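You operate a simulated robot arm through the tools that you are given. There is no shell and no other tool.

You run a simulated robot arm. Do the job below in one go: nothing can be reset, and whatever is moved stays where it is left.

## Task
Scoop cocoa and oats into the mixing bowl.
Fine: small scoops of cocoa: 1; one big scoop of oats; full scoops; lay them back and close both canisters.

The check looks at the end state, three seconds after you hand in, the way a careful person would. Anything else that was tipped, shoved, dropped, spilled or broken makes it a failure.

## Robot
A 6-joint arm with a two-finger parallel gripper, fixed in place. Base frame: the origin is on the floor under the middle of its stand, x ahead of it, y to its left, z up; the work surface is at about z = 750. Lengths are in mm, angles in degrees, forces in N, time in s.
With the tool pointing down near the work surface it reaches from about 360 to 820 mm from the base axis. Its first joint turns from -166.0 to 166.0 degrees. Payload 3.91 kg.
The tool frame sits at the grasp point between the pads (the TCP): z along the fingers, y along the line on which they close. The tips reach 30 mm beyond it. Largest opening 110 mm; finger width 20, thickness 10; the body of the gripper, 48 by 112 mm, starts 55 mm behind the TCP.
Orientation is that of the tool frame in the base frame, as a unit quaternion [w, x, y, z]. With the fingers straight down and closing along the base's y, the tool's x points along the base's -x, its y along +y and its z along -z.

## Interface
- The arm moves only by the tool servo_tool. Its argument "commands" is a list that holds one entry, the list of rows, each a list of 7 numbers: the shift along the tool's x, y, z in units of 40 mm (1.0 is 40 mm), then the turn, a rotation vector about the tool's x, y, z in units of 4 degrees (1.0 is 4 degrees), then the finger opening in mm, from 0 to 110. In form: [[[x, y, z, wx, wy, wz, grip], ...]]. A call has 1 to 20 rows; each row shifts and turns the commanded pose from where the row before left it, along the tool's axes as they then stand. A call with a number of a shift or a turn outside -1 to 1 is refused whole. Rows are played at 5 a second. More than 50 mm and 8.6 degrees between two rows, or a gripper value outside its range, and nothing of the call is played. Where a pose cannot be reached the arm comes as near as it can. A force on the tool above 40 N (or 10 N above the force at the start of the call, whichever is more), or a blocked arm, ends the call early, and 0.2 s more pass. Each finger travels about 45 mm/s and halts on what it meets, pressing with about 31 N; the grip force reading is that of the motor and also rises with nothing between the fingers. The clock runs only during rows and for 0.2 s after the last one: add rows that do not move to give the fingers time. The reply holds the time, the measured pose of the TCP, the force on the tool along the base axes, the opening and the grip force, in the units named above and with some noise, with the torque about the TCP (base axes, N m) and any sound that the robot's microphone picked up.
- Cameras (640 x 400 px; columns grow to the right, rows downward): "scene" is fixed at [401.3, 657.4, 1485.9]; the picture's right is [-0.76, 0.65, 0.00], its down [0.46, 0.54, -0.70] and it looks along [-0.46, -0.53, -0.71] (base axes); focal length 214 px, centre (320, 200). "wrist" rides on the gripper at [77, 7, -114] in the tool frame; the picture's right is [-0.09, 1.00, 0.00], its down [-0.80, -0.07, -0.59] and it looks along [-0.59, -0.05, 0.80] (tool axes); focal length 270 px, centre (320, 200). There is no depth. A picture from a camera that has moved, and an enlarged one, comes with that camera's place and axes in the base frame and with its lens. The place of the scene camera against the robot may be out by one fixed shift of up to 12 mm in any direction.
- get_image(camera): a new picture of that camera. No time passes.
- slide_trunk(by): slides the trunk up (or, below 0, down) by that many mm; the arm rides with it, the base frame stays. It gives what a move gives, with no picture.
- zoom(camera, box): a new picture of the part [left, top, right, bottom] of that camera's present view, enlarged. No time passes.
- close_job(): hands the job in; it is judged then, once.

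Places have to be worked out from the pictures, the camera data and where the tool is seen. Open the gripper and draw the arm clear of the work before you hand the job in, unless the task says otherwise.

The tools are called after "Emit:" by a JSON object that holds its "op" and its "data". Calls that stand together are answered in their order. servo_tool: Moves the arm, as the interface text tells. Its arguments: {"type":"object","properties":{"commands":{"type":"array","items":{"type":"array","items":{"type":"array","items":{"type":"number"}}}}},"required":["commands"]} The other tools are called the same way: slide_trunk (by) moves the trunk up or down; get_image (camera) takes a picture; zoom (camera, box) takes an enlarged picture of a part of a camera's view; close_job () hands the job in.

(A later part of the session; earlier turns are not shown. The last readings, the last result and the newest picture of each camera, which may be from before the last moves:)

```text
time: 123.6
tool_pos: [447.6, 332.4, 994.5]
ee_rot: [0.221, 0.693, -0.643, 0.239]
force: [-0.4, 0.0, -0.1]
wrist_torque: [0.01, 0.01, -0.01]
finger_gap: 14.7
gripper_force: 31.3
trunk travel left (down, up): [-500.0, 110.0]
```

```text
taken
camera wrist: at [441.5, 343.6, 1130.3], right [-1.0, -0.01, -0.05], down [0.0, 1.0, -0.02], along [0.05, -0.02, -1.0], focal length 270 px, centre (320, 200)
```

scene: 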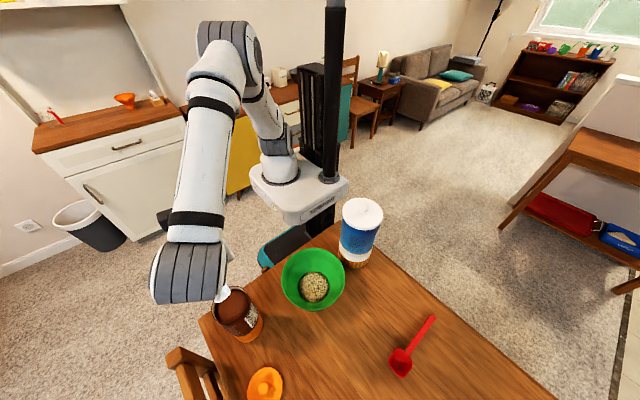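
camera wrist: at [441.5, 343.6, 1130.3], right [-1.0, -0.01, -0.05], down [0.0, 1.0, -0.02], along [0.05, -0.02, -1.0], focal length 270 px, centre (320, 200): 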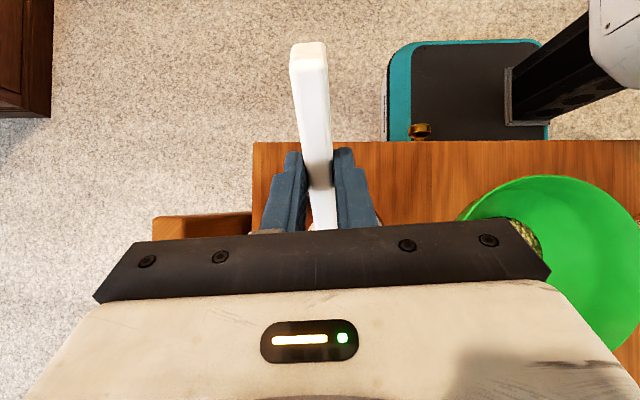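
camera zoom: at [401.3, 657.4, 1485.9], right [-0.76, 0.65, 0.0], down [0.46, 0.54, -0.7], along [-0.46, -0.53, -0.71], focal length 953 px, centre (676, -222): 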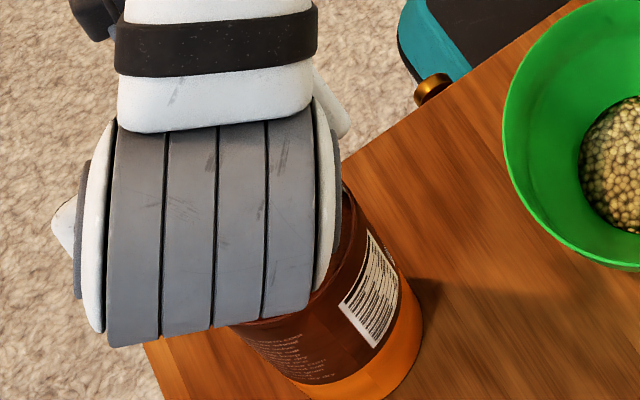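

No force yet. Continuing the remaining 27 mm into the cocoa.

Emit:
{"op": "servo_tool", "data": {"commands": [[[-0.1075, 0, 0.1286, 0, 0, 0, 0], [-0.1075, 0, 0.1286, 0, 0, 0, 0], [0, 0, 0, 0, 0, 0, 0]]]}}

Emit:
{"op": "servo_tool", "data": {"commands": [[[-0.1075, 0, 0.1286, 0, 0, 0, 0], [-0.1075, 0, 0.1286, 0, 0, 0, 0], [0, 0, 0, 0, 0, 0, 0]]]}}

Emit:
{"op": "get_image", "data": {"camera": "wrist"}}

```text
time: 124.4
tool_pos: [448.4, 333.2, 981.2]
ee_rot: [0.221, 0.694, -0.643, 0.238]
force: [0.0, 0.6, 2.1]
wrist_torque: [0.0, -0.05, 0.02]
finger_gap: 14.8
gripper_force: 31.2
trunk travel left (down, up): [-500.0, 110.0]
```

```text
time: 125.2
tool_pos: [447.5, 333.1, 970.7]
ee_rot: [0.219, 0.693, -0.644, 0.238]
force: [-0.6, 0.3, 34.3]
wrist_torque: [-0.27, 0.11, 0.12]
finger_gap: 15.6
gripper_force: 30.9
trunk travel left (down, up): [-500.0, 110.0]
```

```text
taken
camera wrist: at [439.8, 343.4, 1107.3], right [-1.0, -0.01, -0.06], down [0.0, 1.0, -0.02], along [0.06, -0.02, -1.0], focal length 270 px, centre (320, 200)
```

wrist: 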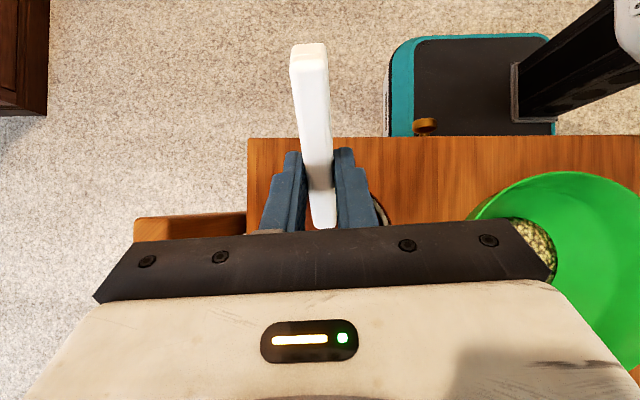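

A fingertip corner touched the can's near rim (34 N). Backing straight up 16 mm immediately; this tells me the rim is at z≈941 and the can centre is ~4 mm nearer (y≈366).

Emit:
{"op": "servo_tool", "data": {"commands": [[[0.123, 0, -0.158, 0, 0, 0, 0], [0.123, 0, -0.158, 0, 0, 0, 0], [0, 0, 0, 0, 0, 0, 0], [0, 0, 0, 0, 0, 0, 0]]]}}

Emit:
{"op": "zoom", "data": {"camera": "scene", "box": [190, 250, 290, 350]}}

Emit:
{"op": "zoom", "data": {"camera": "wrist", "box": [240, 20, 420, 240]}}

```text
time: 126.2
tool_pos: [447.4, 335.1, 982.9]
ee_rot: [0.221, 0.694, -0.643, 0.239]
force: [0.0, -0.3, -0.5]
wrist_torque: [-0.01, 0.0, 0.06]
finger_gap: 15.0
gripper_force: 31.0
trunk travel left (down, up): [-500.0, 110.0]
```

```text
4.00 times, centred on (240, 300) of scene
camera zoom: at [401.3, 657.4, 1485.9], right [-0.76, 0.65, 0.0], down [0.46, 0.54, -0.7], along [-0.46, -0.53, -0.71], focal length 858 px, centre (640, -200)
```

zoom: 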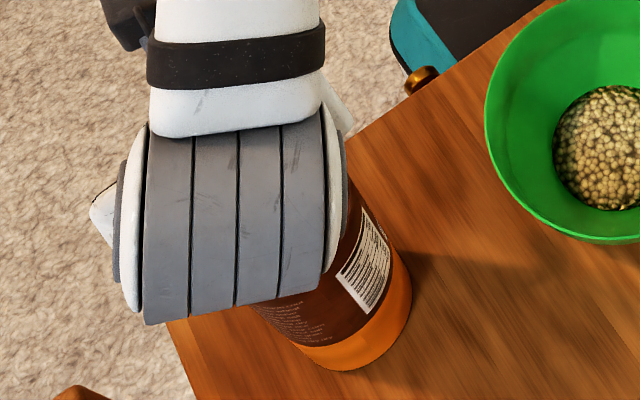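

```text
1.82 times, centred on (330, 130) of wrist
camera zoom: at [441.7, 344.8, 1119.7], right [-1.0, -0.01, -0.05], down [0.0, 1.0, -0.02], along [0.05, -0.02, -1.0], focal length 491 px, centre (302, 327)
```

zoom: 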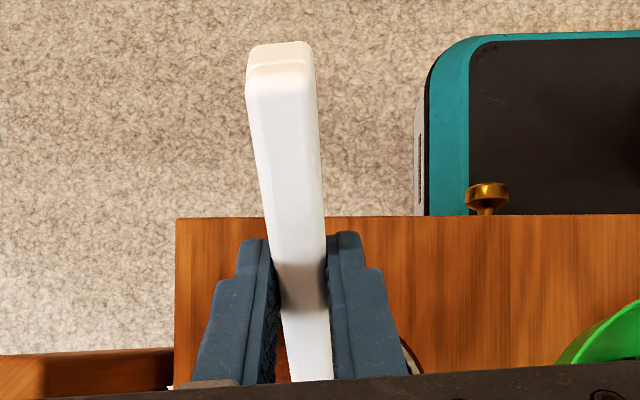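

Force is back to zero and nothing moved. I shift the scoop 7.7 mm back from the rim and try the descent again in small steps.

Emit:
{"op": "servo_tool", "data": {"commands": [[[0.152, 0, 0.1185, 0, 0, 0, 0], [0, 0, 0, 0, 0, 0, 0], [-0.0739, 0, 0.0946, 0, 0, 0, 0], [0, 0, 0, 0, 0, 0, 0]]]}}

Emit:
{"op": "servo_tool", "data": {"commands": [[[-0.0739, 0, 0.0946, 0, 0, 0, 0], [0, 0, 0, 0, 0, 0, 0]]]}}

```text
time: 127.2
tool_pos: [449.2, 327.0, 979.1]
ee_rot: [0.221, 0.693, -0.643, 0.239]
force: [-0.5, 0.8, 2.2]
wrist_torque: [0.0, 0.02, 0.05]
finger_gap: 14.8
gripper_force: 30.8
trunk travel left (down, up): [-500.0, 110.0]
```

```text
time: 127.8
tool_pos: [448.4, 326.7, 973.1]
ee_rot: [0.221, 0.694, -0.643, 0.238]
force: [0.7, 0.6, 0.7]
wrist_torque: [0.0, 0.01, -0.01]
finger_gap: 14.8
gripper_force: 31.7
trunk travel left (down, up): [-500.0, 110.0]
```

Little force at z≈973. Two more small steps.

Emit:
{"op": "servo_tool", "data": {"commands": [[[-0.037, 0, 0.0473, 0, 0, 0, 0], [0, 0, 0, 0, 0, 0, 0]]]}}

Emit:
{"op": "servo_tool", "data": {"commands": [[[-0.037, 0, 0.0473, 0, 0, 0, 0], [0, 0, 0, 0, 0, 0, 0]]]}}

Emit:
{"op": "get_image", "data": {"camera": "wrist"}}

```text
time: 128.4
tool_pos: [449.8, 326.6, 971.9]
ee_rot: [0.221, 0.693, -0.643, 0.239]
force: [0.0, 0.3, 0.3]
wrist_torque: [0.03, 0.02, -0.02]
finger_gap: 15.0
gripper_force: 30.8
trunk travel left (down, up): [-500.0, 110.0]
```

```text
time: 129.0
tool_pos: [448.1, 326.8, 970.1]
ee_rot: [0.22, 0.693, -0.644, 0.239]
force: [0.6, 0.9, 13.1]
wrist_torque: [-0.14, 0.06, 0.06]
finger_gap: 15.0
gripper_force: 30.9
trunk travel left (down, up): [-500.0, 110.0]
```

```text
taken
camera wrist: at [441.5, 336.7, 1107.0], right [-1.0, -0.01, -0.06], down [0.0, 1.0, -0.02], along [0.06, -0.02, -1.0], focal length 270 px, centre (320, 200)
```

wrist: 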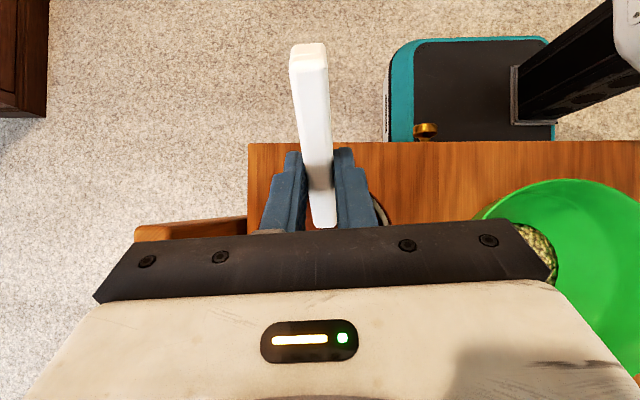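

Contact again at the same height (13 N). I back out completely to see whether the can moved and re-measure.

Emit:
{"op": "servo_tool", "data": {"commands": [[[0.123, 0, -0.158, 0, 0, 0, 0], [0.3, 0, -0.39, 0, 0, 0, 0], [0.43, 0, -0.55, 0, 0, 0, 0], [0.43, 0, -0.55, 0, 0, 0, 0], [0.43, 0, -0.55, 0, 0, 0, 0], [0, 0, 0, 0, 0, 0, 0], [0, 0, 0, 0, 0, 0, 0]]]}}

Emit:
{"op": "zoom", "data": {"camera": "scene", "box": [200, 240, 296, 340]}}

Emit:
{"op": "get_image", "data": {"camera": "wrist"}}

```text
time: 130.6
tool_pos: [449.6, 326.9, 1080.2]
ee_rot: [0.221, 0.693, -0.644, 0.238]
force: [0.5, 0.4, -0.3]
wrist_torque: [0.02, 0.01, 0.01]
finger_gap: 14.9
gripper_force: 31.0
trunk travel left (down, up): [-500.0, 110.0]
```

```text
4.00 times, centred on (248, 290) of scene
camera zoom: at [401.3, 657.4, 1485.9], right [-0.76, 0.65, 0.0], down [0.46, 0.54, -0.7], along [-0.46, -0.53, -0.71], focal length 858 px, centre (608, -160)
```

zoom: 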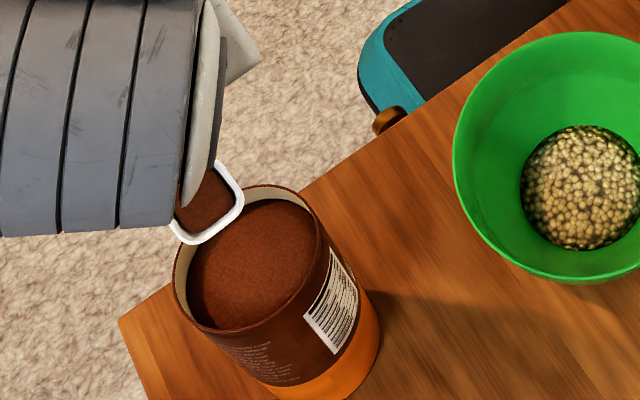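

```text
taken
camera wrist: at [442.5, 337.4, 1216.9], right [-1.0, -0.01, -0.05], down [0.0, 1.0, -0.02], along [0.05, -0.02, -1.0], focal length 270 px, centre (320, 200)
```

wrist: 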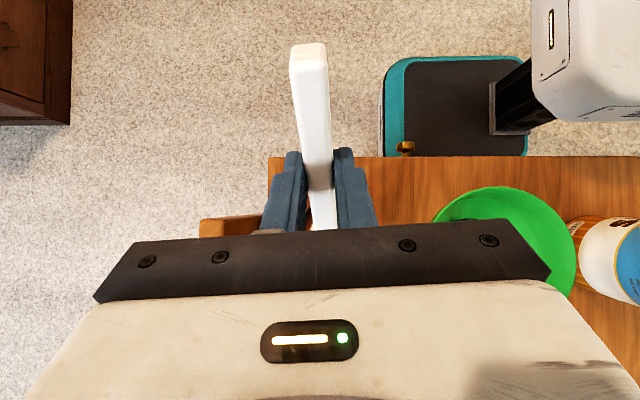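

The can has not moved, and the cup has picked up cocoa. Levelling the scoop now, with the cup kept over the can, to see how full it is.

Emit:
{"op": "servo_tool", "data": {"commands": [[[0.0317, 0, 0.1182, 0, -1, 0, 0], [0.0317, 0, 0.1182, 0, -1, 0, 0], [0.0317, 0, 0.1182, 0, -1, 0, 0], [0.0317, 0, 0.1182, 0, -1, 0, 0], [0.0317, 0, 0.1182, 0, -1, 0, 0], [0.0317, 0, 0.1182, 0, -1, 0, 0], [0.0317, 0, 0.1182, 0, -1, 0, 0], [0.0317, 0, 0.1182, 0, -1, 0, 0], [0.0317, 0, 0.1182, 0, -1, 0, 0], [0.0317, 0, 0.1182, 0, -1, 0, 0], [0.0317, 0, 0.1182, 0, -1, 0, 0], [0.0317, 0, 0.1182, 0, -1, 0, 0], [0, 0, 0, 0, 0, 0, 0], [0, 0, 0, 0, 0, 0, 0], [0, 0, 0, 0, 0, 0, 0]]]}}

Emit:
{"op": "get_image", "data": {"camera": "scene"}}

Emit:
{"op": "zoom", "data": {"camera": "scene", "box": [200, 240, 296, 340]}}

Emit:
{"op": "zoom", "data": {"camera": "scene", "box": [220, 265, 260, 300]}}

```text
time: 133.8
tool_pos: [450.7, 298.3, 1031.3]
ee_rot: [-0.059, 0.73, -0.678, -0.064]
force: [0.6, 0.0, -0.6]
wrist_torque: [0.01, -0.01, 0.01]
finger_gap: 14.8
gripper_force: 31.1
trunk travel left (down, up): [-500.0, 110.0]
```

```text
taken
```

scene: 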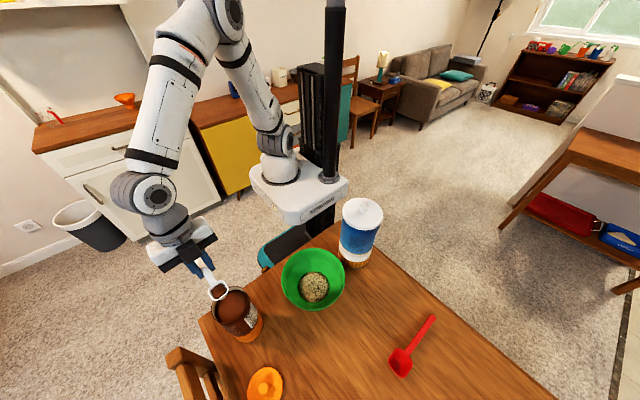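

```text
4.00 times, centred on (248, 290) of scene
camera zoom: at [401.3, 657.4, 1485.9], right [-0.76, 0.65, 0.0], down [0.46, 0.54, -0.7], along [-0.46, -0.53, -0.71], focal length 858 px, centre (608, -160)
```

zoom: 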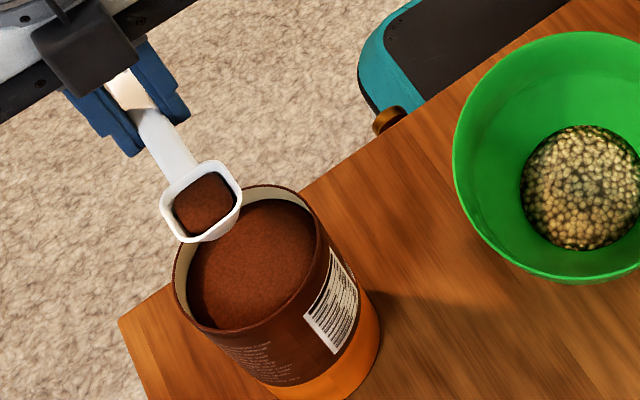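

```text
11.43 times, centred on (240, 282) of scene
camera zoom: at [401.3, 657.4, 1485.9], right [-0.76, 0.65, 0.0], down [0.46, 0.54, -0.7], along [-0.46, -0.53, -0.71], focal length 2451 px, centre (1234, -743)
```

zoom: 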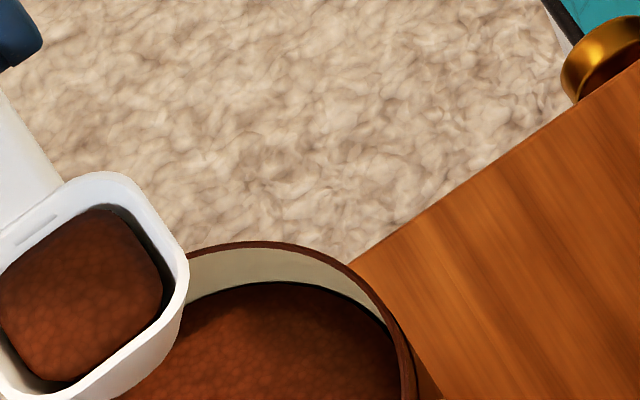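

The cup holds cocoa but is not quite full (it came out at 48°). Contact analysis and pictures agree on centre ≈(445.5, 369.5), rim z≈944, so I'll re-dip with a corrected path that levels out inside the cocoa. First tilting back to 48° above the can.

Emit:
{"op": "servo_tool", "data": {"commands": [[[-0.0398, 0, -0.1157, 0, 1, 0, 0], [-0.0398, 0, -0.1157, 0, 1, 0, 0], [-0.0398, 0, -0.1157, 0, 1, 0, 0], [-0.0398, 0, -0.1157, 0, 1, 0, 0], [-0.0398, 0, -0.1157, 0, 1, 0, 0], [-0.0398, 0, -0.1157, 0, 1, 0, 0], [-0.0398, 0, -0.1157, 0, 1, 0, 0], [-0.0398, 0, -0.1157, 0, 1, 0, 0], [-0.0398, 0, -0.1157, 0, 1, 0, 0], [-0.0398, 0, -0.1157, 0, 1, 0, 0], [-0.0398, 0, -0.1157, 0, 1, 0, 0], [-0.0398, 0, -0.1157, 0, 1, 0, 0], [0, 0, 0, 0, 0, 0, 0], [0, 0, 0, 0, 0, 0, 0], [0, 0, 0, 0, 0, 0, 0]]]}}

Emit:
{"op": "get_image", "data": {"camera": "wrist"}}

Emit:
{"op": "zoom", "data": {"camera": "scene", "box": [200, 240, 296, 340]}}

```text
time: 137.0
tool_pos: [449.1, 327.1, 1081.3]
ee_rot: [0.221, 0.693, -0.643, 0.239]
force: [-0.6, -0.4, -0.6]
wrist_torque: [-0.02, 0.03, 0.01]
finger_gap: 14.8
gripper_force: 30.5
trunk travel left (down, up): [-500.0, 110.0]
```

```text
taken
camera wrist: at [442.2, 336.6, 1217.4], right [-1.0, -0.01, -0.05], down [0.0, 1.0, -0.02], along [0.05, -0.02, -1.0], focal length 270 px, centre (320, 200)
```

wrist: 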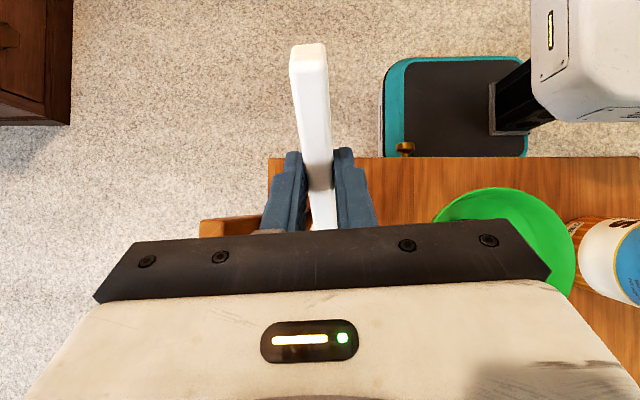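

```text
4.00 times, centred on (248, 290) of scene
camera zoom: at [401.3, 657.4, 1485.9], right [-0.76, 0.65, 0.0], down [0.46, 0.54, -0.7], along [-0.46, -0.53, -0.71], focal length 858 px, centre (608, -160)
```

zoom: 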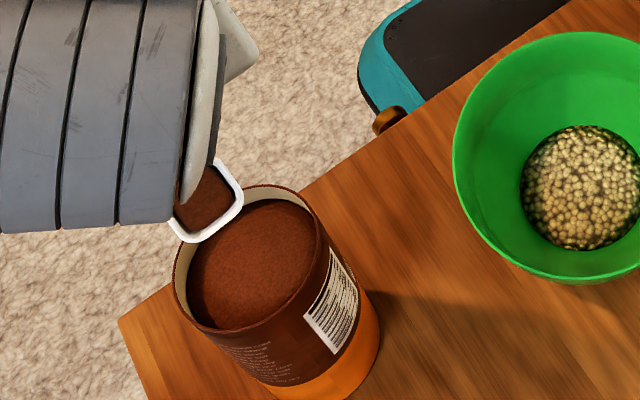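

Descending again along the corrected line, stopping for a force check near z≈976.

Emit:
{"op": "servo_tool", "data": {"commands": [[[-0.52, 0.02, 0.609, 0, 0, 0, 0], [-0.52, 0.02, 0.609, 0, 0, 0, 0], [-0.1077, 0, 0.138, 0, 0, 0, 0], [-0.1077, 0, 0.138, 0, 0, 0, 0], [-0.1077, 0, 0.138, 0, 0, 0, 0], [-0.1077, 0, 0.138, 0, 0, 0, 0], [-0.1077, 0, 0.138, 0, 0, 0, 0], [-0.0739, 0, 0.0946, 0, 0, 0, 0], [0, 0, 0, 0, 0, 0, 0], [0, 0, 0, 0, 0, 0, 0]]]}}

Emit:
{"op": "get_image", "data": {"camera": "wrist"}}

```text
time: 139.2
tool_pos: [447.2, 330.1, 976.3]
ee_rot: [0.221, 0.693, -0.643, 0.238]
force: [0.4, 0.4, 0.9]
wrist_torque: [0.03, 0.02, -0.02]
finger_gap: 15.0
gripper_force: 30.5
trunk travel left (down, up): [-500.0, 110.0]
```

```text
taken
camera wrist: at [440.6, 339.5, 1113.3], right [-1.0, -0.01, -0.05], down [0.0, 1.0, -0.02], along [0.05, -0.02, -1.0], focal length 270 px, centre (320, 200)
```

wrist: 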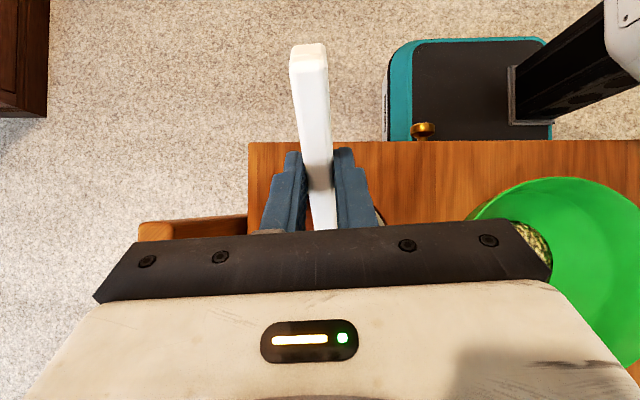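

No contact. Going 3 mm deeper and then levelling out inside the cocoa, first half with a force check.

Emit:
{"op": "servo_tool", "data": {"commands": [[[-0.046, 0, 0.059, 0, 0, 0, 0], [0, 0, 0, 0, 0, 0, 0], [0.0198, 0, 0.06, 0, -1, 0, 0], [0.0318, 0, 0.029, 0, -1, 0, 0], [0.0428, 0, 0.0233, 0, -1, 0, 0], [0, 0, 0, 0, 0, 0, 0]]]}}

Emit:
{"op": "servo_tool", "data": {"commands": [[[0.036, 0, 0.023, 0, -1, 0, 0], [0.0473, 0, 0.0164, 0, -1, 0, 0], [0, 0, 0, 0, 0, 0, 0]]]}}

Emit:
{"op": "get_image", "data": {"camera": "wrist"}}

```text
time: 140.6
tool_pos: [448.8, 323.3, 972.7]
ee_rot: [0.152, 0.715, -0.662, 0.164]
force: [0.1, 1.7, 1.3]
wrist_torque: [0.07, 0.01, -0.03]
finger_gap: 14.8
gripper_force: 31.1
trunk travel left (down, up): [-500.0, 110.0]
```

```text
time: 141.4
tool_pos: [446.4, 320.2, 973.2]
ee_rot: [0.106, 0.724, -0.672, 0.114]
force: [-0.1, 1.5, 2.3]
wrist_torque: [0.03, 0.03, 0.02]
finger_gap: 15.0
gripper_force: 30.5
trunk travel left (down, up): [-500.0, 110.0]
```

```text
taken
camera wrist: at [444.5, 282.3, 1104.1], right [-1.0, 0.01, -0.03], down [0.0, 0.95, 0.32], along [0.03, 0.32, -0.95], focal length 270 px, centre (320, 200)
```

wrist: 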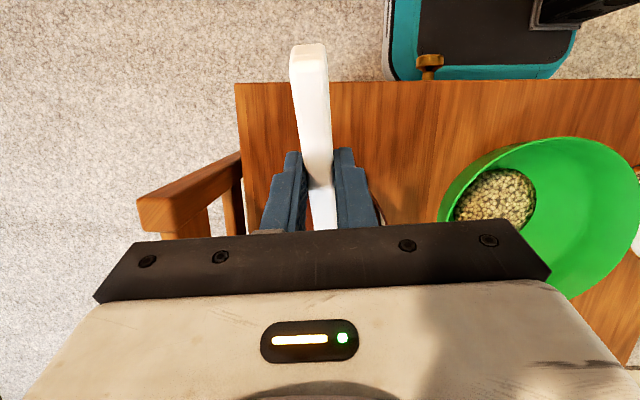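

Forces are small (≈2 N). Finishing the level-out and taking a look.

Emit:
{"op": "servo_tool", "data": {"commands": [[[0.061, 0, 0.0225, 0, -1, 0, 0], [0.0565, 0, 0.0218, 0, -1, 0, 0], [0.049, 0, 0.02, 0, -1, 0, 0], [0.0415, 0, 0.018, 0, -1, 0, 0], [0, 0, 0, 0, 0, 0, 0]]]}}

Emit:
{"op": "servo_tool", "data": {"commands": [[[0.06, 0, 0.0195, 0, -1, 0, 0], [0.053, 0, 0.0057, 0, -1, 0, 0], [0.043, 0, -0.022, 0, -1, 0, 0], [-0.05, 0, -0.28, 0, 0, 0, 0], [0, 0, 0, 0, 0, 0, 0], [0, 0, 0, 0, 0, 0, 0]]]}}

Emit:
{"op": "get_image", "data": {"camera": "scene"}}

Emit:
{"op": "zoom", "data": {"camera": "scene", "box": [205, 270, 265, 330]}}

```text
time: 142.6
tool_pos: [447.9, 311.3, 971.4]
ee_rot: [0.011, 0.733, -0.68, 0.012]
force: [-0.5, 0.7, 1.8]
wrist_torque: [0.05, -0.03, -0.04]
finger_gap: 14.8
gripper_force: 30.8
trunk travel left (down, up): [-500.0, 110.0]
```

```text
time: 144.0
tool_pos: [448.1, 305.0, 981.6]
ee_rot: [-0.059, 0.73, -0.677, -0.065]
force: [0.1, -0.1, -0.2]
wrist_torque: [0.0, 0.01, -0.03]
finger_gap: 15.1
gripper_force: 31.2
trunk travel left (down, up): [-500.0, 110.0]
```

```text
taken
```

scene: 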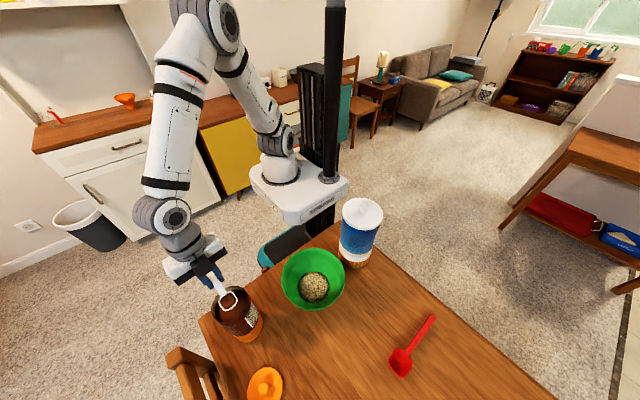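

```text
6.67 times, centred on (235, 300) of scene
camera zoom: at [401.3, 657.4, 1485.9], right [-0.76, 0.65, 0.0], down [0.46, 0.54, -0.7], along [-0.46, -0.53, -0.71], focal length 1430 px, centre (887, -467)
```

zoom: 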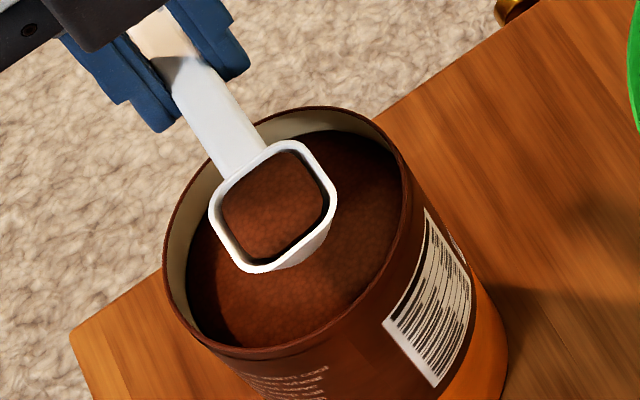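

The cup looks fuller now; zooming tightly to judge the level.

Emit:
{"op": "zoom", "data": {"camera": "scene", "box": [220, 284, 244, 314]}}

```text
13.33 times, centred on (232, 299) of scene
camera zoom: at [401.3, 657.4, 1485.9], right [-0.76, 0.65, 0.0], down [0.46, 0.54, -0.7], along [-0.46, -0.53, -0.71], focal length 2860 px, centre (1493, -1120)
```

zoom: 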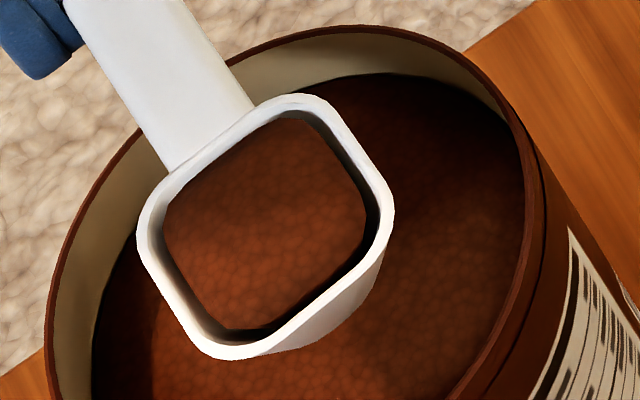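

Zooming more tightly on the cup to gauge the level against the rim.

Emit:
{"op": "zoom", "data": {"camera": "scene", "box": [224, 289, 238, 301]}}

Emit:
{"op": "zoom", "data": {"camera": "scene", "box": [222, 299, 240, 313]}}

```text
16.00 times, centred on (231, 295) of scene
camera zoom: at [401.3, 657.4, 1485.9], right [-0.76, 0.65, 0.0], down [0.46, 0.54, -0.7], along [-0.46, -0.53, -0.71], focal length 3432 px, centre (1744, -1320)
```

zoom: 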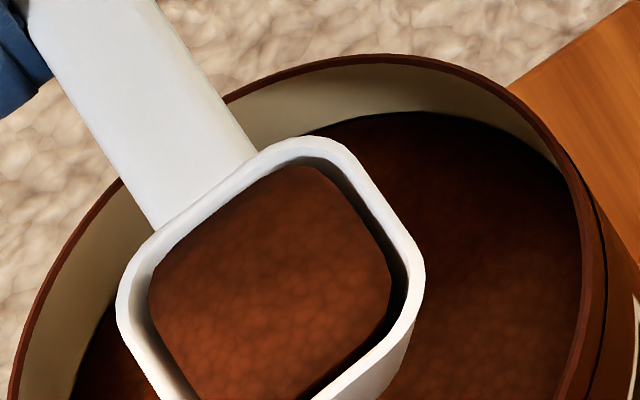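

```text
16.00 times, centred on (231, 306) of scene
camera zoom: at [401.3, 657.4, 1485.9], right [-0.76, 0.65, 0.0], down [0.46, 0.54, -0.7], along [-0.46, -0.53, -0.71], focal length 3432 px, centre (1744, -1496)
```

zoom: 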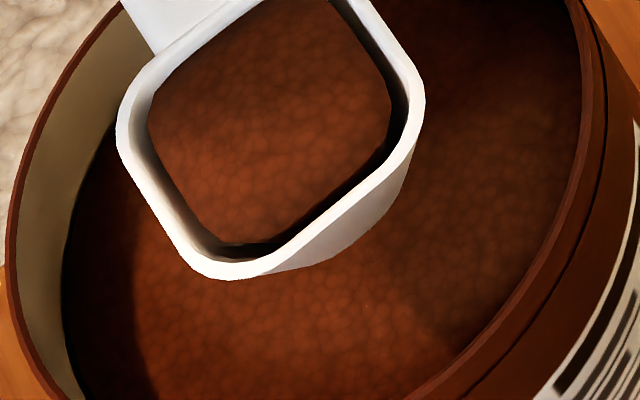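

The level is essentially at the rim – a full scoop. Lifting it gently and carrying it level to above the bowl, yawing slightly on the way.

Emit:
{"op": "servo_tool", "data": {"commands": [[[-0.042, 0, -0.238, 0, 0, 0, 0], [-0.084, 0, -0.476, 0, 0, 0, 0], [-0.084, 0, -0.476, 0, 0, 0, 0], [-0.042, 0, -0.238, 0, 0, 0, 0], [0, 0, 0, 0, 0, 0, 0], [-0.1345, 0.476, 0.0237, -0.111, 0, -0.632, 0], [-0.155, 0.4695, 0.0273, -0.111, 0, -0.632, 0], [-0.176, 0.462, 0.031, -0.111, 0, -0.632, 0], [-0.1955, 0.4535, 0.0345, -0.111, 0, -0.632, 0], [-0.2157, 0.444, 0.038, -0.111, 0, -0.632, 0], [-0.2354, 0.434, 0.0415, -0.111, 0, -0.632, 0], [-0.2536, 0.4225, 0.0447, -0.111, 0, -0.632, 0], [-0.2724, 0.411, 0.048, -0.111, 0, -0.632, 0], [-0.2906, 0.3975, 0.0512, -0.111, 0, -0.632, 0], [-0.3073, 0.3845, 0.0542, -0.111, 0, -0.632, 0], [0, 0, 0, 0, 0, 0, 0], [0, 0, 0, 0, 0, 0, 0], [0, 0, 0, 0, 0, 0, 0]]]}}

Emit:
{"op": "get_image", "data": {"camera": "scene"}}

Emit:
{"op": "zoom", "data": {"camera": "scene", "box": [270, 210, 366, 310]}}

Emit:
{"op": "get_image", "data": {"camera": "wrist"}}

```text
time: 147.8
tool_pos: [254.5, 344.5, 1040.0]
ee_rot: [-0.044, 0.863, -0.498, -0.075]
force: [0.2, 0.7, -0.9]
wrist_torque: [0.0, -0.04, -0.01]
finger_gap: 14.9
gripper_force: 30.8
trunk travel left (down, up): [-500.0, 110.0]
```

```text
taken
```

scene: 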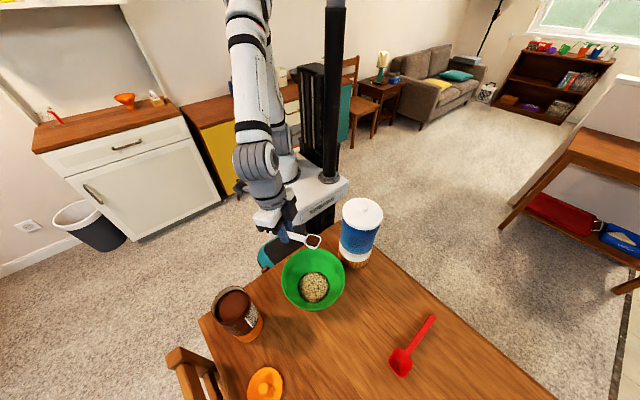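

```text
4.00 times, centred on (318, 260) of scene
camera zoom: at [401.3, 657.4, 1485.9], right [-0.76, 0.65, 0.0], down [0.46, 0.54, -0.7], along [-0.46, -0.53, -0.71], focal length 858 px, centre (328, -40)
```

zoom: 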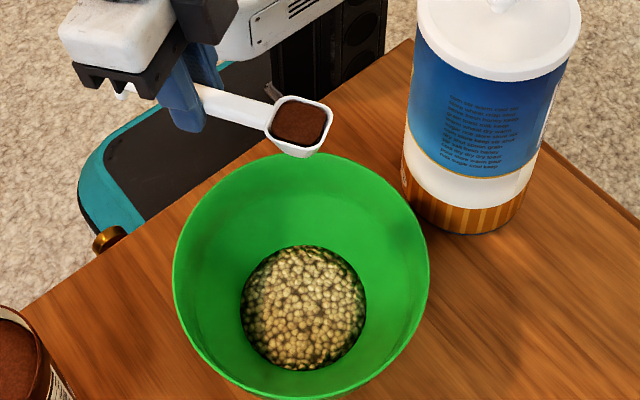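

```text
taken
camera wrist: at [297.4, 259.6, 1137.9], right [-0.91, -0.42, 0.01], down [-0.28, 0.63, 0.73], along [-0.32, 0.65, -0.69], focal length 270 px, centre (320, 200)
```

wrist: 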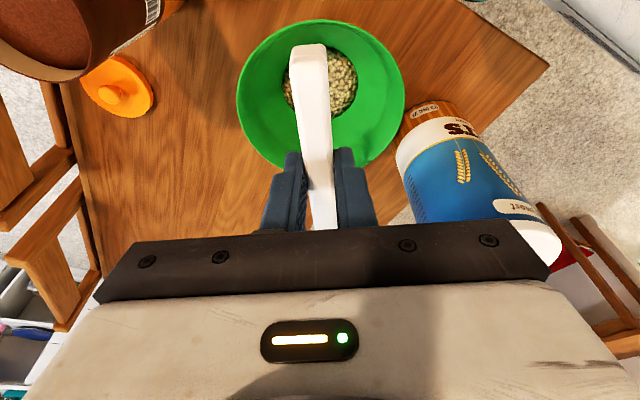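

Over the bowl now. Checking the fill level once more from this angle before pouring.

Emit:
{"op": "zoom", "data": {"camera": "scene", "box": [300, 228, 330, 252]}}

```text
16.00 times, centred on (315, 240) of scene
camera zoom: at [401.3, 657.4, 1485.9], right [-0.76, 0.65, 0.0], down [0.46, 0.54, -0.7], along [-0.46, -0.53, -0.71], focal length 3432 px, centre (400, -440)
```

zoom: 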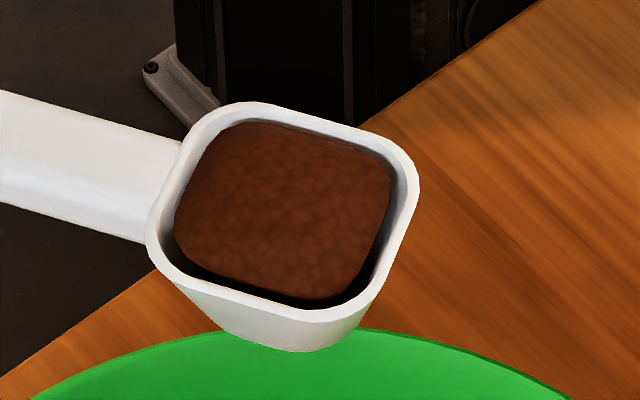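

The cocoa is heaped level with the rim – a full small scoop. Lowering over the bowl centre, then pitching to pour.

Emit:
{"op": "servo_tool", "data": {"commands": [[[0.07, 0, 0.4, 0, 0, 0, 0], [0.14, 0, 0.795, 0, 0, 0, 0], [0.14, 0, 0.795, 0, 0, 0, 0], [0.14, 0, 0.795, 0, 0, 0, 0], [0.14, 0, 0.795, 0, 0, 0, 0], [0.07, 0, 0.4, 0, 0, 0, 0], [0, 0, 0, 0, 0, 0, 0], [0, 0, 0, 0, 0, 0, 0]]]}}

Emit:
{"op": "zoom", "data": {"camera": "scene", "box": [250, 200, 390, 320]}}

```text
time: 149.6
tool_pos: [255.0, 345.5, 877.5]
ee_rot: [-0.043, 0.863, -0.498, -0.075]
force: [-0.1, 0.8, -0.3]
wrist_torque: [-0.03, 0.0, 0.0]
finger_gap: 14.9
gripper_force: 30.8
trunk travel left (down, up): [-500.0, 110.0]
```

```text
3.33 times, centred on (320, 260) of scene
camera zoom: at [401.3, 657.4, 1485.9], right [-0.76, 0.65, 0.0], down [0.46, 0.54, -0.7], along [-0.46, -0.53, -0.71], focal length 715 px, centre (320, 0)
```

zoom: 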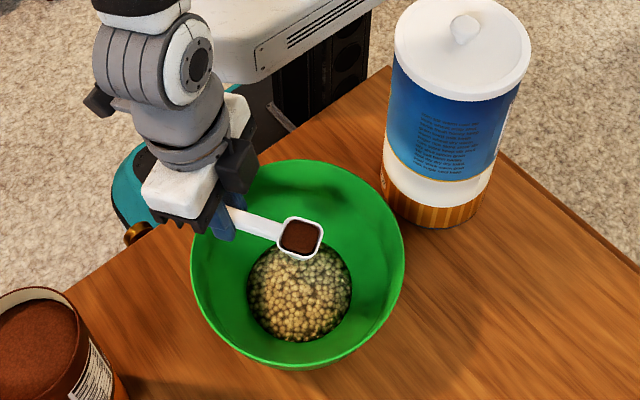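

Cup is centred above the bowl. Pitching 60° about the cup.

Emit:
{"op": "servo_tool", "data": {"commands": [[[-0.0398, 0, -0.1157, 0, 1, 0, 0], [-0.0398, 0, -0.1157, 0, 1, 0, 0], [-0.0398, 0, -0.1157, 0, 1, 0, 0], [-0.0398, 0, -0.1157, 0, 1, 0, 0], [-0.0398, 0, -0.1157, 0, 1, 0, 0], [-0.0398, 0, -0.1157, 0, 1, 0, 0], [-0.0398, 0, -0.1157, 0, 1, 0, 0], [-0.0398, 0, -0.1157, 0, 1, 0, 0], [-0.0398, 0, -0.1157, 0, 1, 0, 0], [-0.0398, 0, -0.1157, 0, 1, 0, 0], [-0.0398, 0, -0.1157, 0, 1, 0, 0], [-0.0398, 0, -0.1157, 0, 1, 0, 0], [-0.0398, 0, -0.1157, 0, 1, 0, 0], [-0.0398, 0, -0.1157, 0, 1, 0, 0], [-0.0398, 0, -0.1157, 0, 1, 0, 0], [0, 0, 0, 0, 0, 0, 0], [0, 0, 0, 0, 0, 0, 0]]]}}

Emit:
{"op": "get_image", "data": {"camera": "scene"}}

Emit:
{"op": "zoom", "data": {"camera": "scene", "box": [250, 200, 390, 320]}}

```text
time: 153.2
tool_pos: [234.4, 380.6, 933.7]
ee_rot: [0.211, 0.785, -0.453, 0.367]
force: [-0.2, -0.4, -0.1]
wrist_torque: [0.01, -0.03, 0.01]
finger_gap: 15.0
gripper_force: 31.4
trunk travel left (down, up): [-500.0, 110.0]
```

```text
taken
```

scene: 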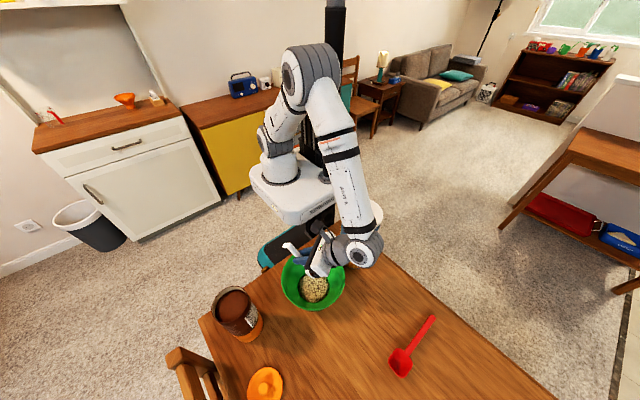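

```text
3.33 times, centred on (320, 260) of scene
camera zoom: at [401.3, 657.4, 1485.9], right [-0.76, 0.65, 0.0], down [0.46, 0.54, -0.7], along [-0.46, -0.53, -0.71], focal length 715 px, centre (320, 0)
```

zoom: 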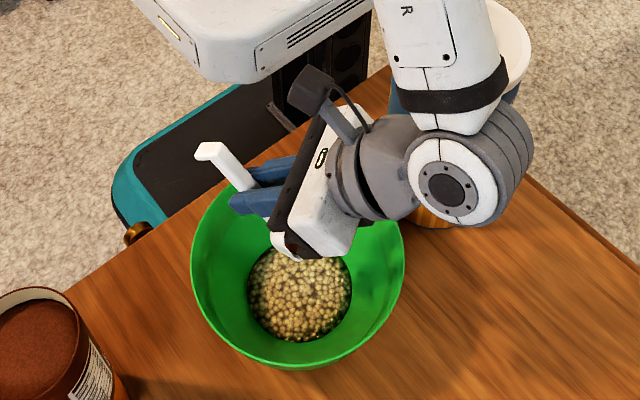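

Pouring has begun. Continuing the pitch by another 32°, watching clearances.

Emit:
{"op": "servo_tool", "data": {"commands": [[[-0.0398, 0, -0.1157, 0, 1, 0, 0], [-0.0398, 0, -0.1157, 0, 1, 0, 0], [-0.0398, 0, -0.1157, 0, 1, 0, 0], [-0.0398, 0, -0.1157, 0, 1, 0, 0], [-0.0398, 0, -0.1157, 0, 1, 0, 0], [-0.0398, 0, -0.1157, 0, 1, 0, 0], [-0.0398, 0, -0.1157, 0, 1, 0, 0], [-0.0398, 0, -0.1157, 0, 1, 0, 0], [0, 0, 0, 0, 0, 0, 0], [0, 0, 0, 0, 0, 0, 0]]]}}

Emit:
{"op": "get_image", "data": {"camera": "scene"}}

Emit:
{"op": "zoom", "data": {"camera": "scene", "box": [250, 200, 410, 330]}}

```text
time: 155.4
tool_pos: [215.4, 414.4, 939.3]
ee_rot: [0.327, 0.653, -0.378, 0.568]
force: [0.5, -0.7, 0.6]
wrist_torque: [-0.03, 0.01, 0.0]
finger_gap: 14.6
gripper_force: 30.8
trunk travel left (down, up): [-500.0, 110.0]
```

```text
taken
```

scene: 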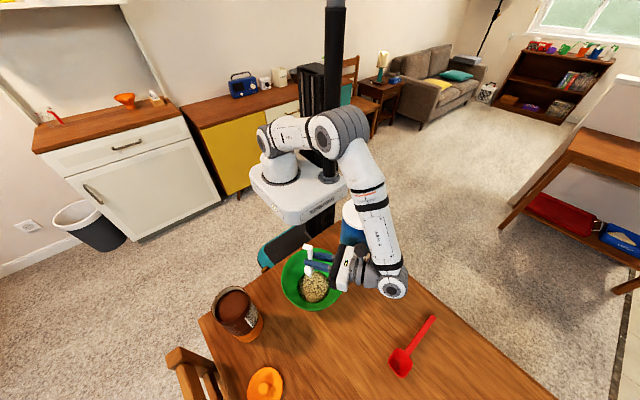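

```text
3.08 times, centred on (330, 265) of scene
camera zoom: at [401.3, 657.4, 1485.9], right [-0.76, 0.65, 0.0], down [0.46, 0.54, -0.7], along [-0.46, -0.53, -0.71], focal length 660 px, centre (289, 0)
```

zoom: 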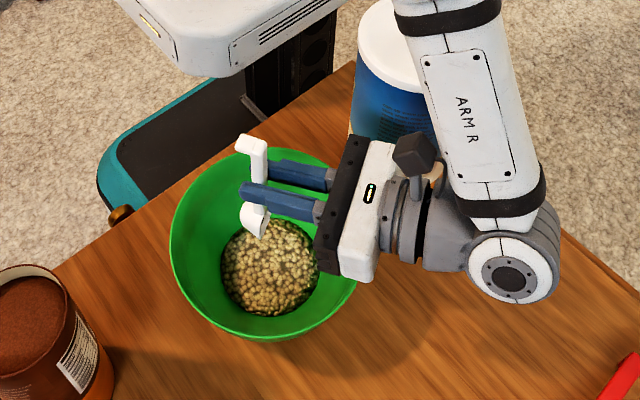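

Zooming into the bowl and the cup to see if the cocoa has come out.

Emit:
{"op": "zoom", "data": {"camera": "scene", "box": [295, 235, 345, 310]}}

```text
5.33 times, centred on (320, 272) of scene
camera zoom: at [401.3, 657.4, 1485.9], right [-0.76, 0.65, 0.0], down [0.46, 0.54, -0.7], along [-0.46, -0.53, -0.71], focal length 1144 px, centre (320, -187)
```

zoom: 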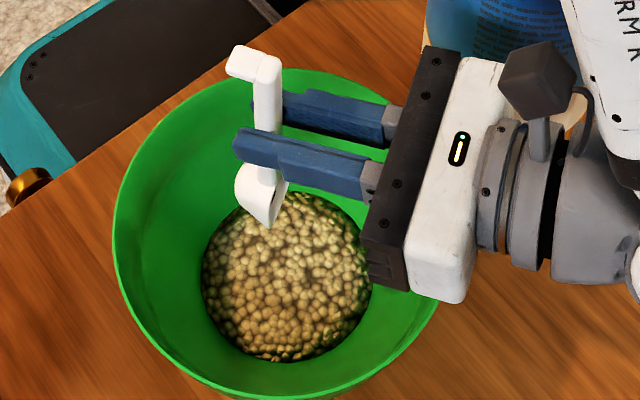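

The cup opening faces away from the camera. Pitching 16° more and then turning back to look inside the cup.

Emit:
{"op": "servo_tool", "data": {"commands": [[[-0.0398, 0, -0.1157, 0, 1, 0, 0], [-0.0398, 0, -0.1157, 0, 1, 0, 0], [-0.0398, 0, -0.1157, 0, 1, 0, 0], [-0.0398, 0, -0.1157, 0, 1, 0, 0], [0, 0, 0, 0, 0, 0, 0], [0, 0, 0, 0, 0, 0, 0], [0, 0, 0, 0, 0, 0, 0]]]}}

Emit:
{"op": "zoom", "data": {"camera": "scene", "box": [270, 200, 430, 330]}}

```text
time: 157.0
tool_pos: [214.2, 372.9, 912.0]
ee_rot: [0.375, 0.571, -0.329, 0.652]
force: [0.0, -0.1, -0.4]
wrist_torque: [0.03, 0.04, 0.01]
finger_gap: 14.8
gripper_force: 30.8
out of reach, approached as far as the arm can: row 2, 3, 4
trunk travel left (down, up): [-500.0, 110.0]
```

```text
3.08 times, centred on (350, 265) of scene
camera zoom: at [401.3, 657.4, 1485.9], right [-0.76, 0.65, 0.0], down [0.46, 0.54, -0.7], along [-0.46, -0.53, -0.71], focal length 660 px, centre (228, 0)
```

zoom: 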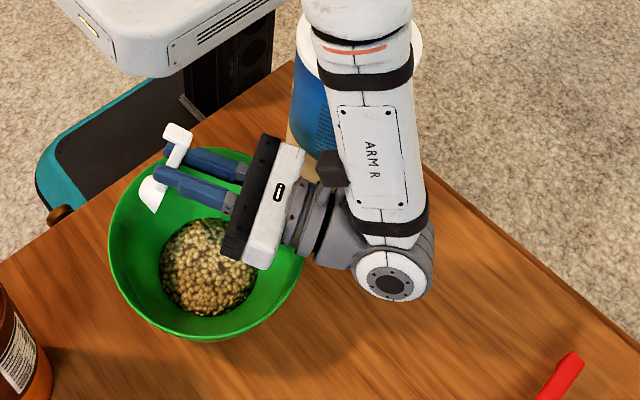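

The last rows were slightly out of reach, so the arm drifted a bit, but the cup stayed inside the bowl opening. Rotating back by those 4 rows.

Emit:
{"op": "servo_tool", "data": {"commands": [[[0.0317, 0, 0.1182, 0, -1, 0, 0], [0.0317, 0, 0.1182, 0, -1, 0, 0], [0.0317, 0, 0.1182, 0, -1, 0, 0], [0.0317, 0, 0.1182, 0, -1, 0, 0], [0, 0, 0, 0, 0, 0, 0], [0, 0, 0, 0, 0, 0, 0]]]}}

Emit:
{"op": "zoom", "data": {"camera": "scene", "box": [250, 200, 410, 330]}}

```text
time: 158.4
tool_pos: [224.2, 357.7, 917.1]
ee_rot: [0.328, 0.653, -0.378, 0.568]
force: [-0.2, -0.1, 0.0]
wrist_torque: [0.04, 0.0, -0.03]
finger_gap: 14.7
gripper_force: 31.4
trunk travel left (down, up): [-500.0, 110.0]
```

```text
3.08 times, centred on (330, 265) of scene
camera zoom: at [401.3, 657.4, 1485.9], right [-0.76, 0.65, 0.0], down [0.46, 0.54, -0.7], along [-0.46, -0.53, -0.71], focal length 660 px, centre (289, 0)
```

zoom: 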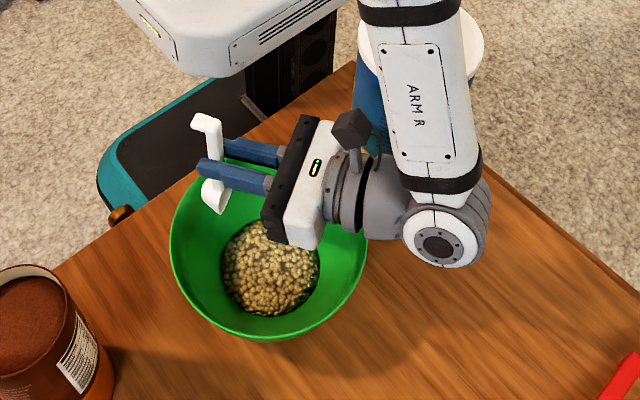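

Now raising 60 mm first, then turning the scoop back up to inspect the cup.

Emit:
{"op": "servo_tool", "data": {"commands": [[[0.743, 0, -0.104, 0, 0, 0, 0], [0.743, 0, -0.104, 0, 0, 0, 0], [0.0317, 0, 0.1182, 0, -1, 0, 0], [0.0317, 0, 0.1182, 0, -1, 0, 0], [0.0317, 0, 0.1182, 0, -1, 0, 0], [0.0317, 0, 0.1182, 0, -1, 0, 0], [0.0317, 0, 0.1182, 0, -1, 0, 0], [0.0317, 0, 0.1182, 0, -1, 0, 0], [0.0317, 0, 0.1182, 0, -1, 0, 0], [0.0317, 0, 0.1182, 0, -1, 0, 0], [0.0317, 0, 0.1182, 0, -1, 0, 0], [0.0317, 0, 0.1182, 0, -1, 0, 0], [0.0317, 0, 0.1182, 0, -1, 0, 0], [0.0317, 0, 0.1182, 0, -1, 0, 0], [0.0317, 0, 0.1182, 0, -1, 0, 0], [0, 0, 0, 0, 0, 0, 0], [0, 0, 0, 0, 0, 0, 0]]]}}

Emit:
{"op": "get_image", "data": {"camera": "scene"}}

Emit:
{"op": "zoom", "data": {"camera": "scene", "box": [250, 200, 390, 320]}}

```text
time: 162.0
tool_pos: [253.1, 308.2, 960.4]
ee_rot: [0.128, 0.837, -0.484, 0.223]
force: [0.4, 0.3, -1.6]
wrist_torque: [-0.03, 0.0, -0.03]
finger_gap: 14.9
gripper_force: 31.0
trunk travel left (down, up): [-500.0, 110.0]
```

```text
taken
```

scene: 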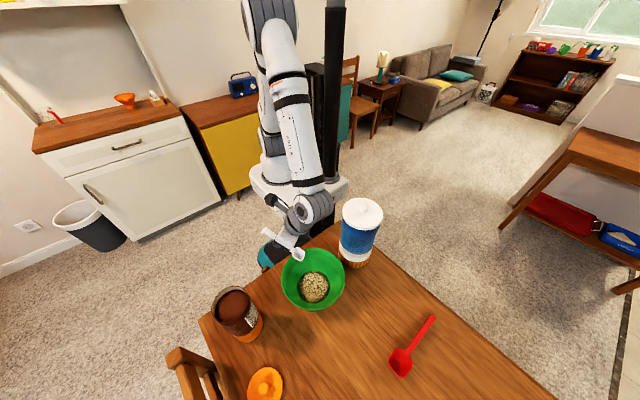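

```text
3.33 times, centred on (320, 260) of scene
camera zoom: at [401.3, 657.4, 1485.9], right [-0.76, 0.65, 0.0], down [0.46, 0.54, -0.7], along [-0.46, -0.53, -0.71], focal length 715 px, centre (320, 0)
```

zoom: 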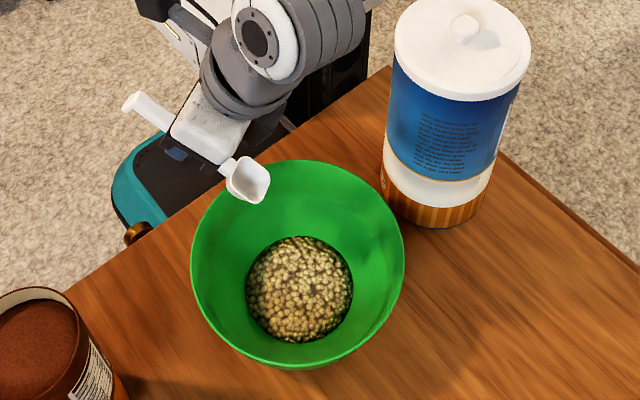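

The cup is empty. Checking the bowl contents and the table for any spill.

Emit:
{"op": "zoom", "data": {"camera": "scene", "box": [296, 262, 332, 306]}}

Emit:
{"op": "zoom", "data": {"camera": "scene", "box": [200, 230, 400, 390]}}

```text
9.09 times, centred on (314, 284) of scene
camera zoom: at [401.3, 657.4, 1485.9], right [-0.76, 0.65, 0.0], down [0.46, 0.54, -0.7], along [-0.46, -0.53, -0.71], focal length 1950 px, centre (374, -564)
```

zoom: 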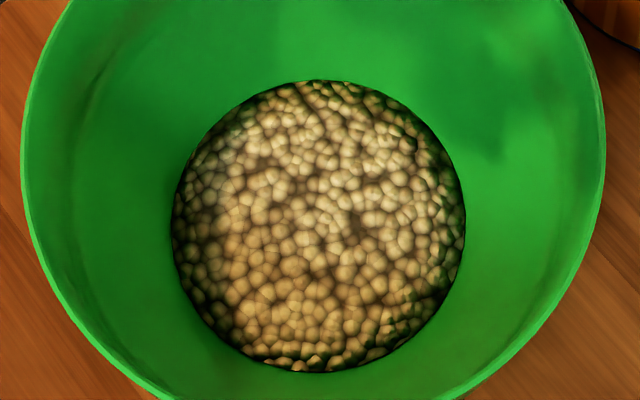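

```text
2.50 times, centred on (300, 310) of scene
camera zoom: at [401.3, 657.4, 1485.9], right [-0.76, 0.65, 0.0], down [0.46, 0.54, -0.7], along [-0.46, -0.53, -0.71], focal length 536 px, centre (370, -75)
```

zoom: 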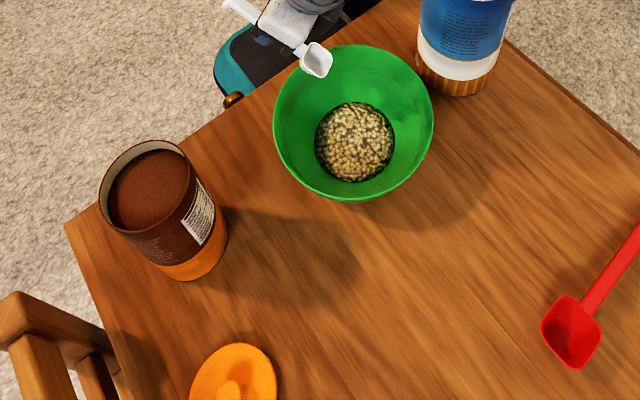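

Bowl shows the added volume, no spill visible, cup empty. Raising, levelling and carrying the white scoop back above its original place.

Emit:
{"op": "servo_tool", "data": {"commands": [[[0.417, 0, -0.722, 0, 0, 0, 0], [0.417, 0, -0.722, 0, 0, 0, 0], [0.417, 0, -0.722, 0, 0, 0, 0], [0, 0, 0, 0, -1, 0, 0], [0, 0, 0, 0, -1, 0, 0], [0, 0, 0, 0, -1, 0, 0], [0, 0, 0, 0, -1, 0, 0], [0, 0, 0, 0, -1, 0, 0], [0, 0, 0, 0, -1, 0, 0], [0, 0, 0, 0, -1, 0, 0], [0, 0, 0, 0, -1, 0, 0], [0, 0, 0, 0, -1, 0, 0], [0, 0, 0, 0, -1, 0, 0], [0, 0, 0, 0, 0, 0, 0], [0, 0, 0, 0, 0, 0, 0]]]}}

Emit:
{"op": "servo_tool", "data": {"commands": [[[-0.4886, -0.676, 0.0861, 0.159, 0, 0.902, 0], [-0.53, -0.643, 0.0934, 0.159, 0, 0.902, 0], [-0.5694, -0.607, 0.1003, 0.159, 0, 0.902, 0], [-0.6065, -0.569, 0.1069, 0.159, 0, 0.902, 0], [-0.6412, -0.5285, 0.113, 0.159, 0, 0.902, 0], [-0.673, -0.486, 0.1186, 0.159, 0, 0.902, 0], [-0.7023, -0.441, 0.1238, 0.159, 0, 0.902, 0], [0, 0, 0, 0, 0, 0, 0], [0, 0, 0, 0, 0, 0, 0], [0, 0, 0, 0, 0, 0, 0]]]}}

Emit:
{"op": "get_image", "data": {"camera": "wrist"}}

Emit:
{"op": "get_image", "data": {"camera": "scene"}}

```text
time: 165.2
tool_pos: [252.7, 306.6, 1059.6]
ee_rot: [-0.045, 0.863, -0.497, -0.076]
force: [-0.5, -0.5, 0.2]
wrist_torque: [0.0, -0.04, 0.0]
finger_gap: 14.9
gripper_force: 31.6
trunk travel left (down, up): [-500.0, 110.0]
```

```text
time: 167.4
tool_pos: [348.7, 522.8, 1061.4]
ee_rot: [-0.06, 0.73, -0.678, -0.064]
force: [-0.4, -0.9, -0.6]
wrist_torque: [-0.03, 0.05, 0.01]
finger_gap: 14.5
gripper_force: 30.4
trunk travel left (down, up): [-500.0, 110.0]
```

```text
taken
camera wrist: at [349.6, 427.8, 1158.4], right [-1.0, 0.01, 0.01], down [0.02, 0.69, 0.73], along [0.0, 0.73, -0.69], focal length 270 px, centre (320, 200)
```

wrist: 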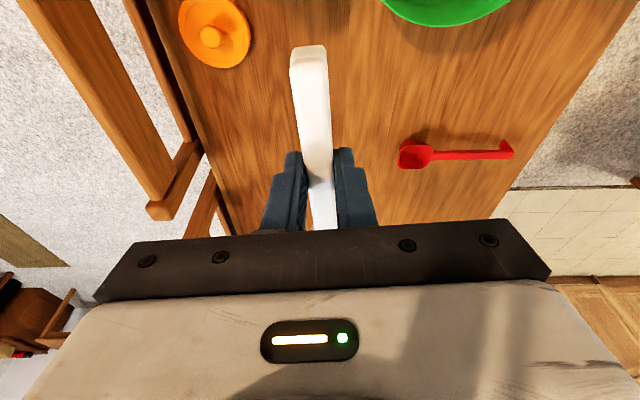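

```text
taken
```

scene: 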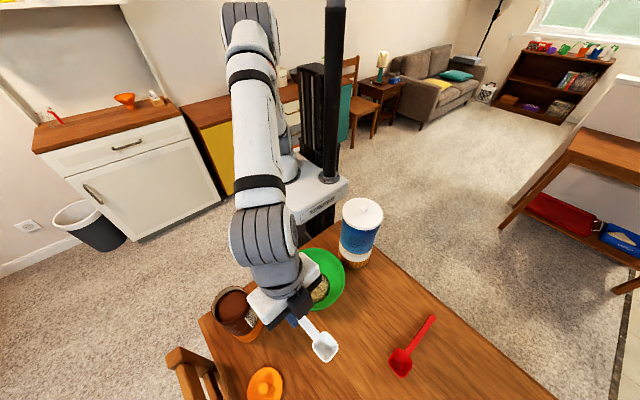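

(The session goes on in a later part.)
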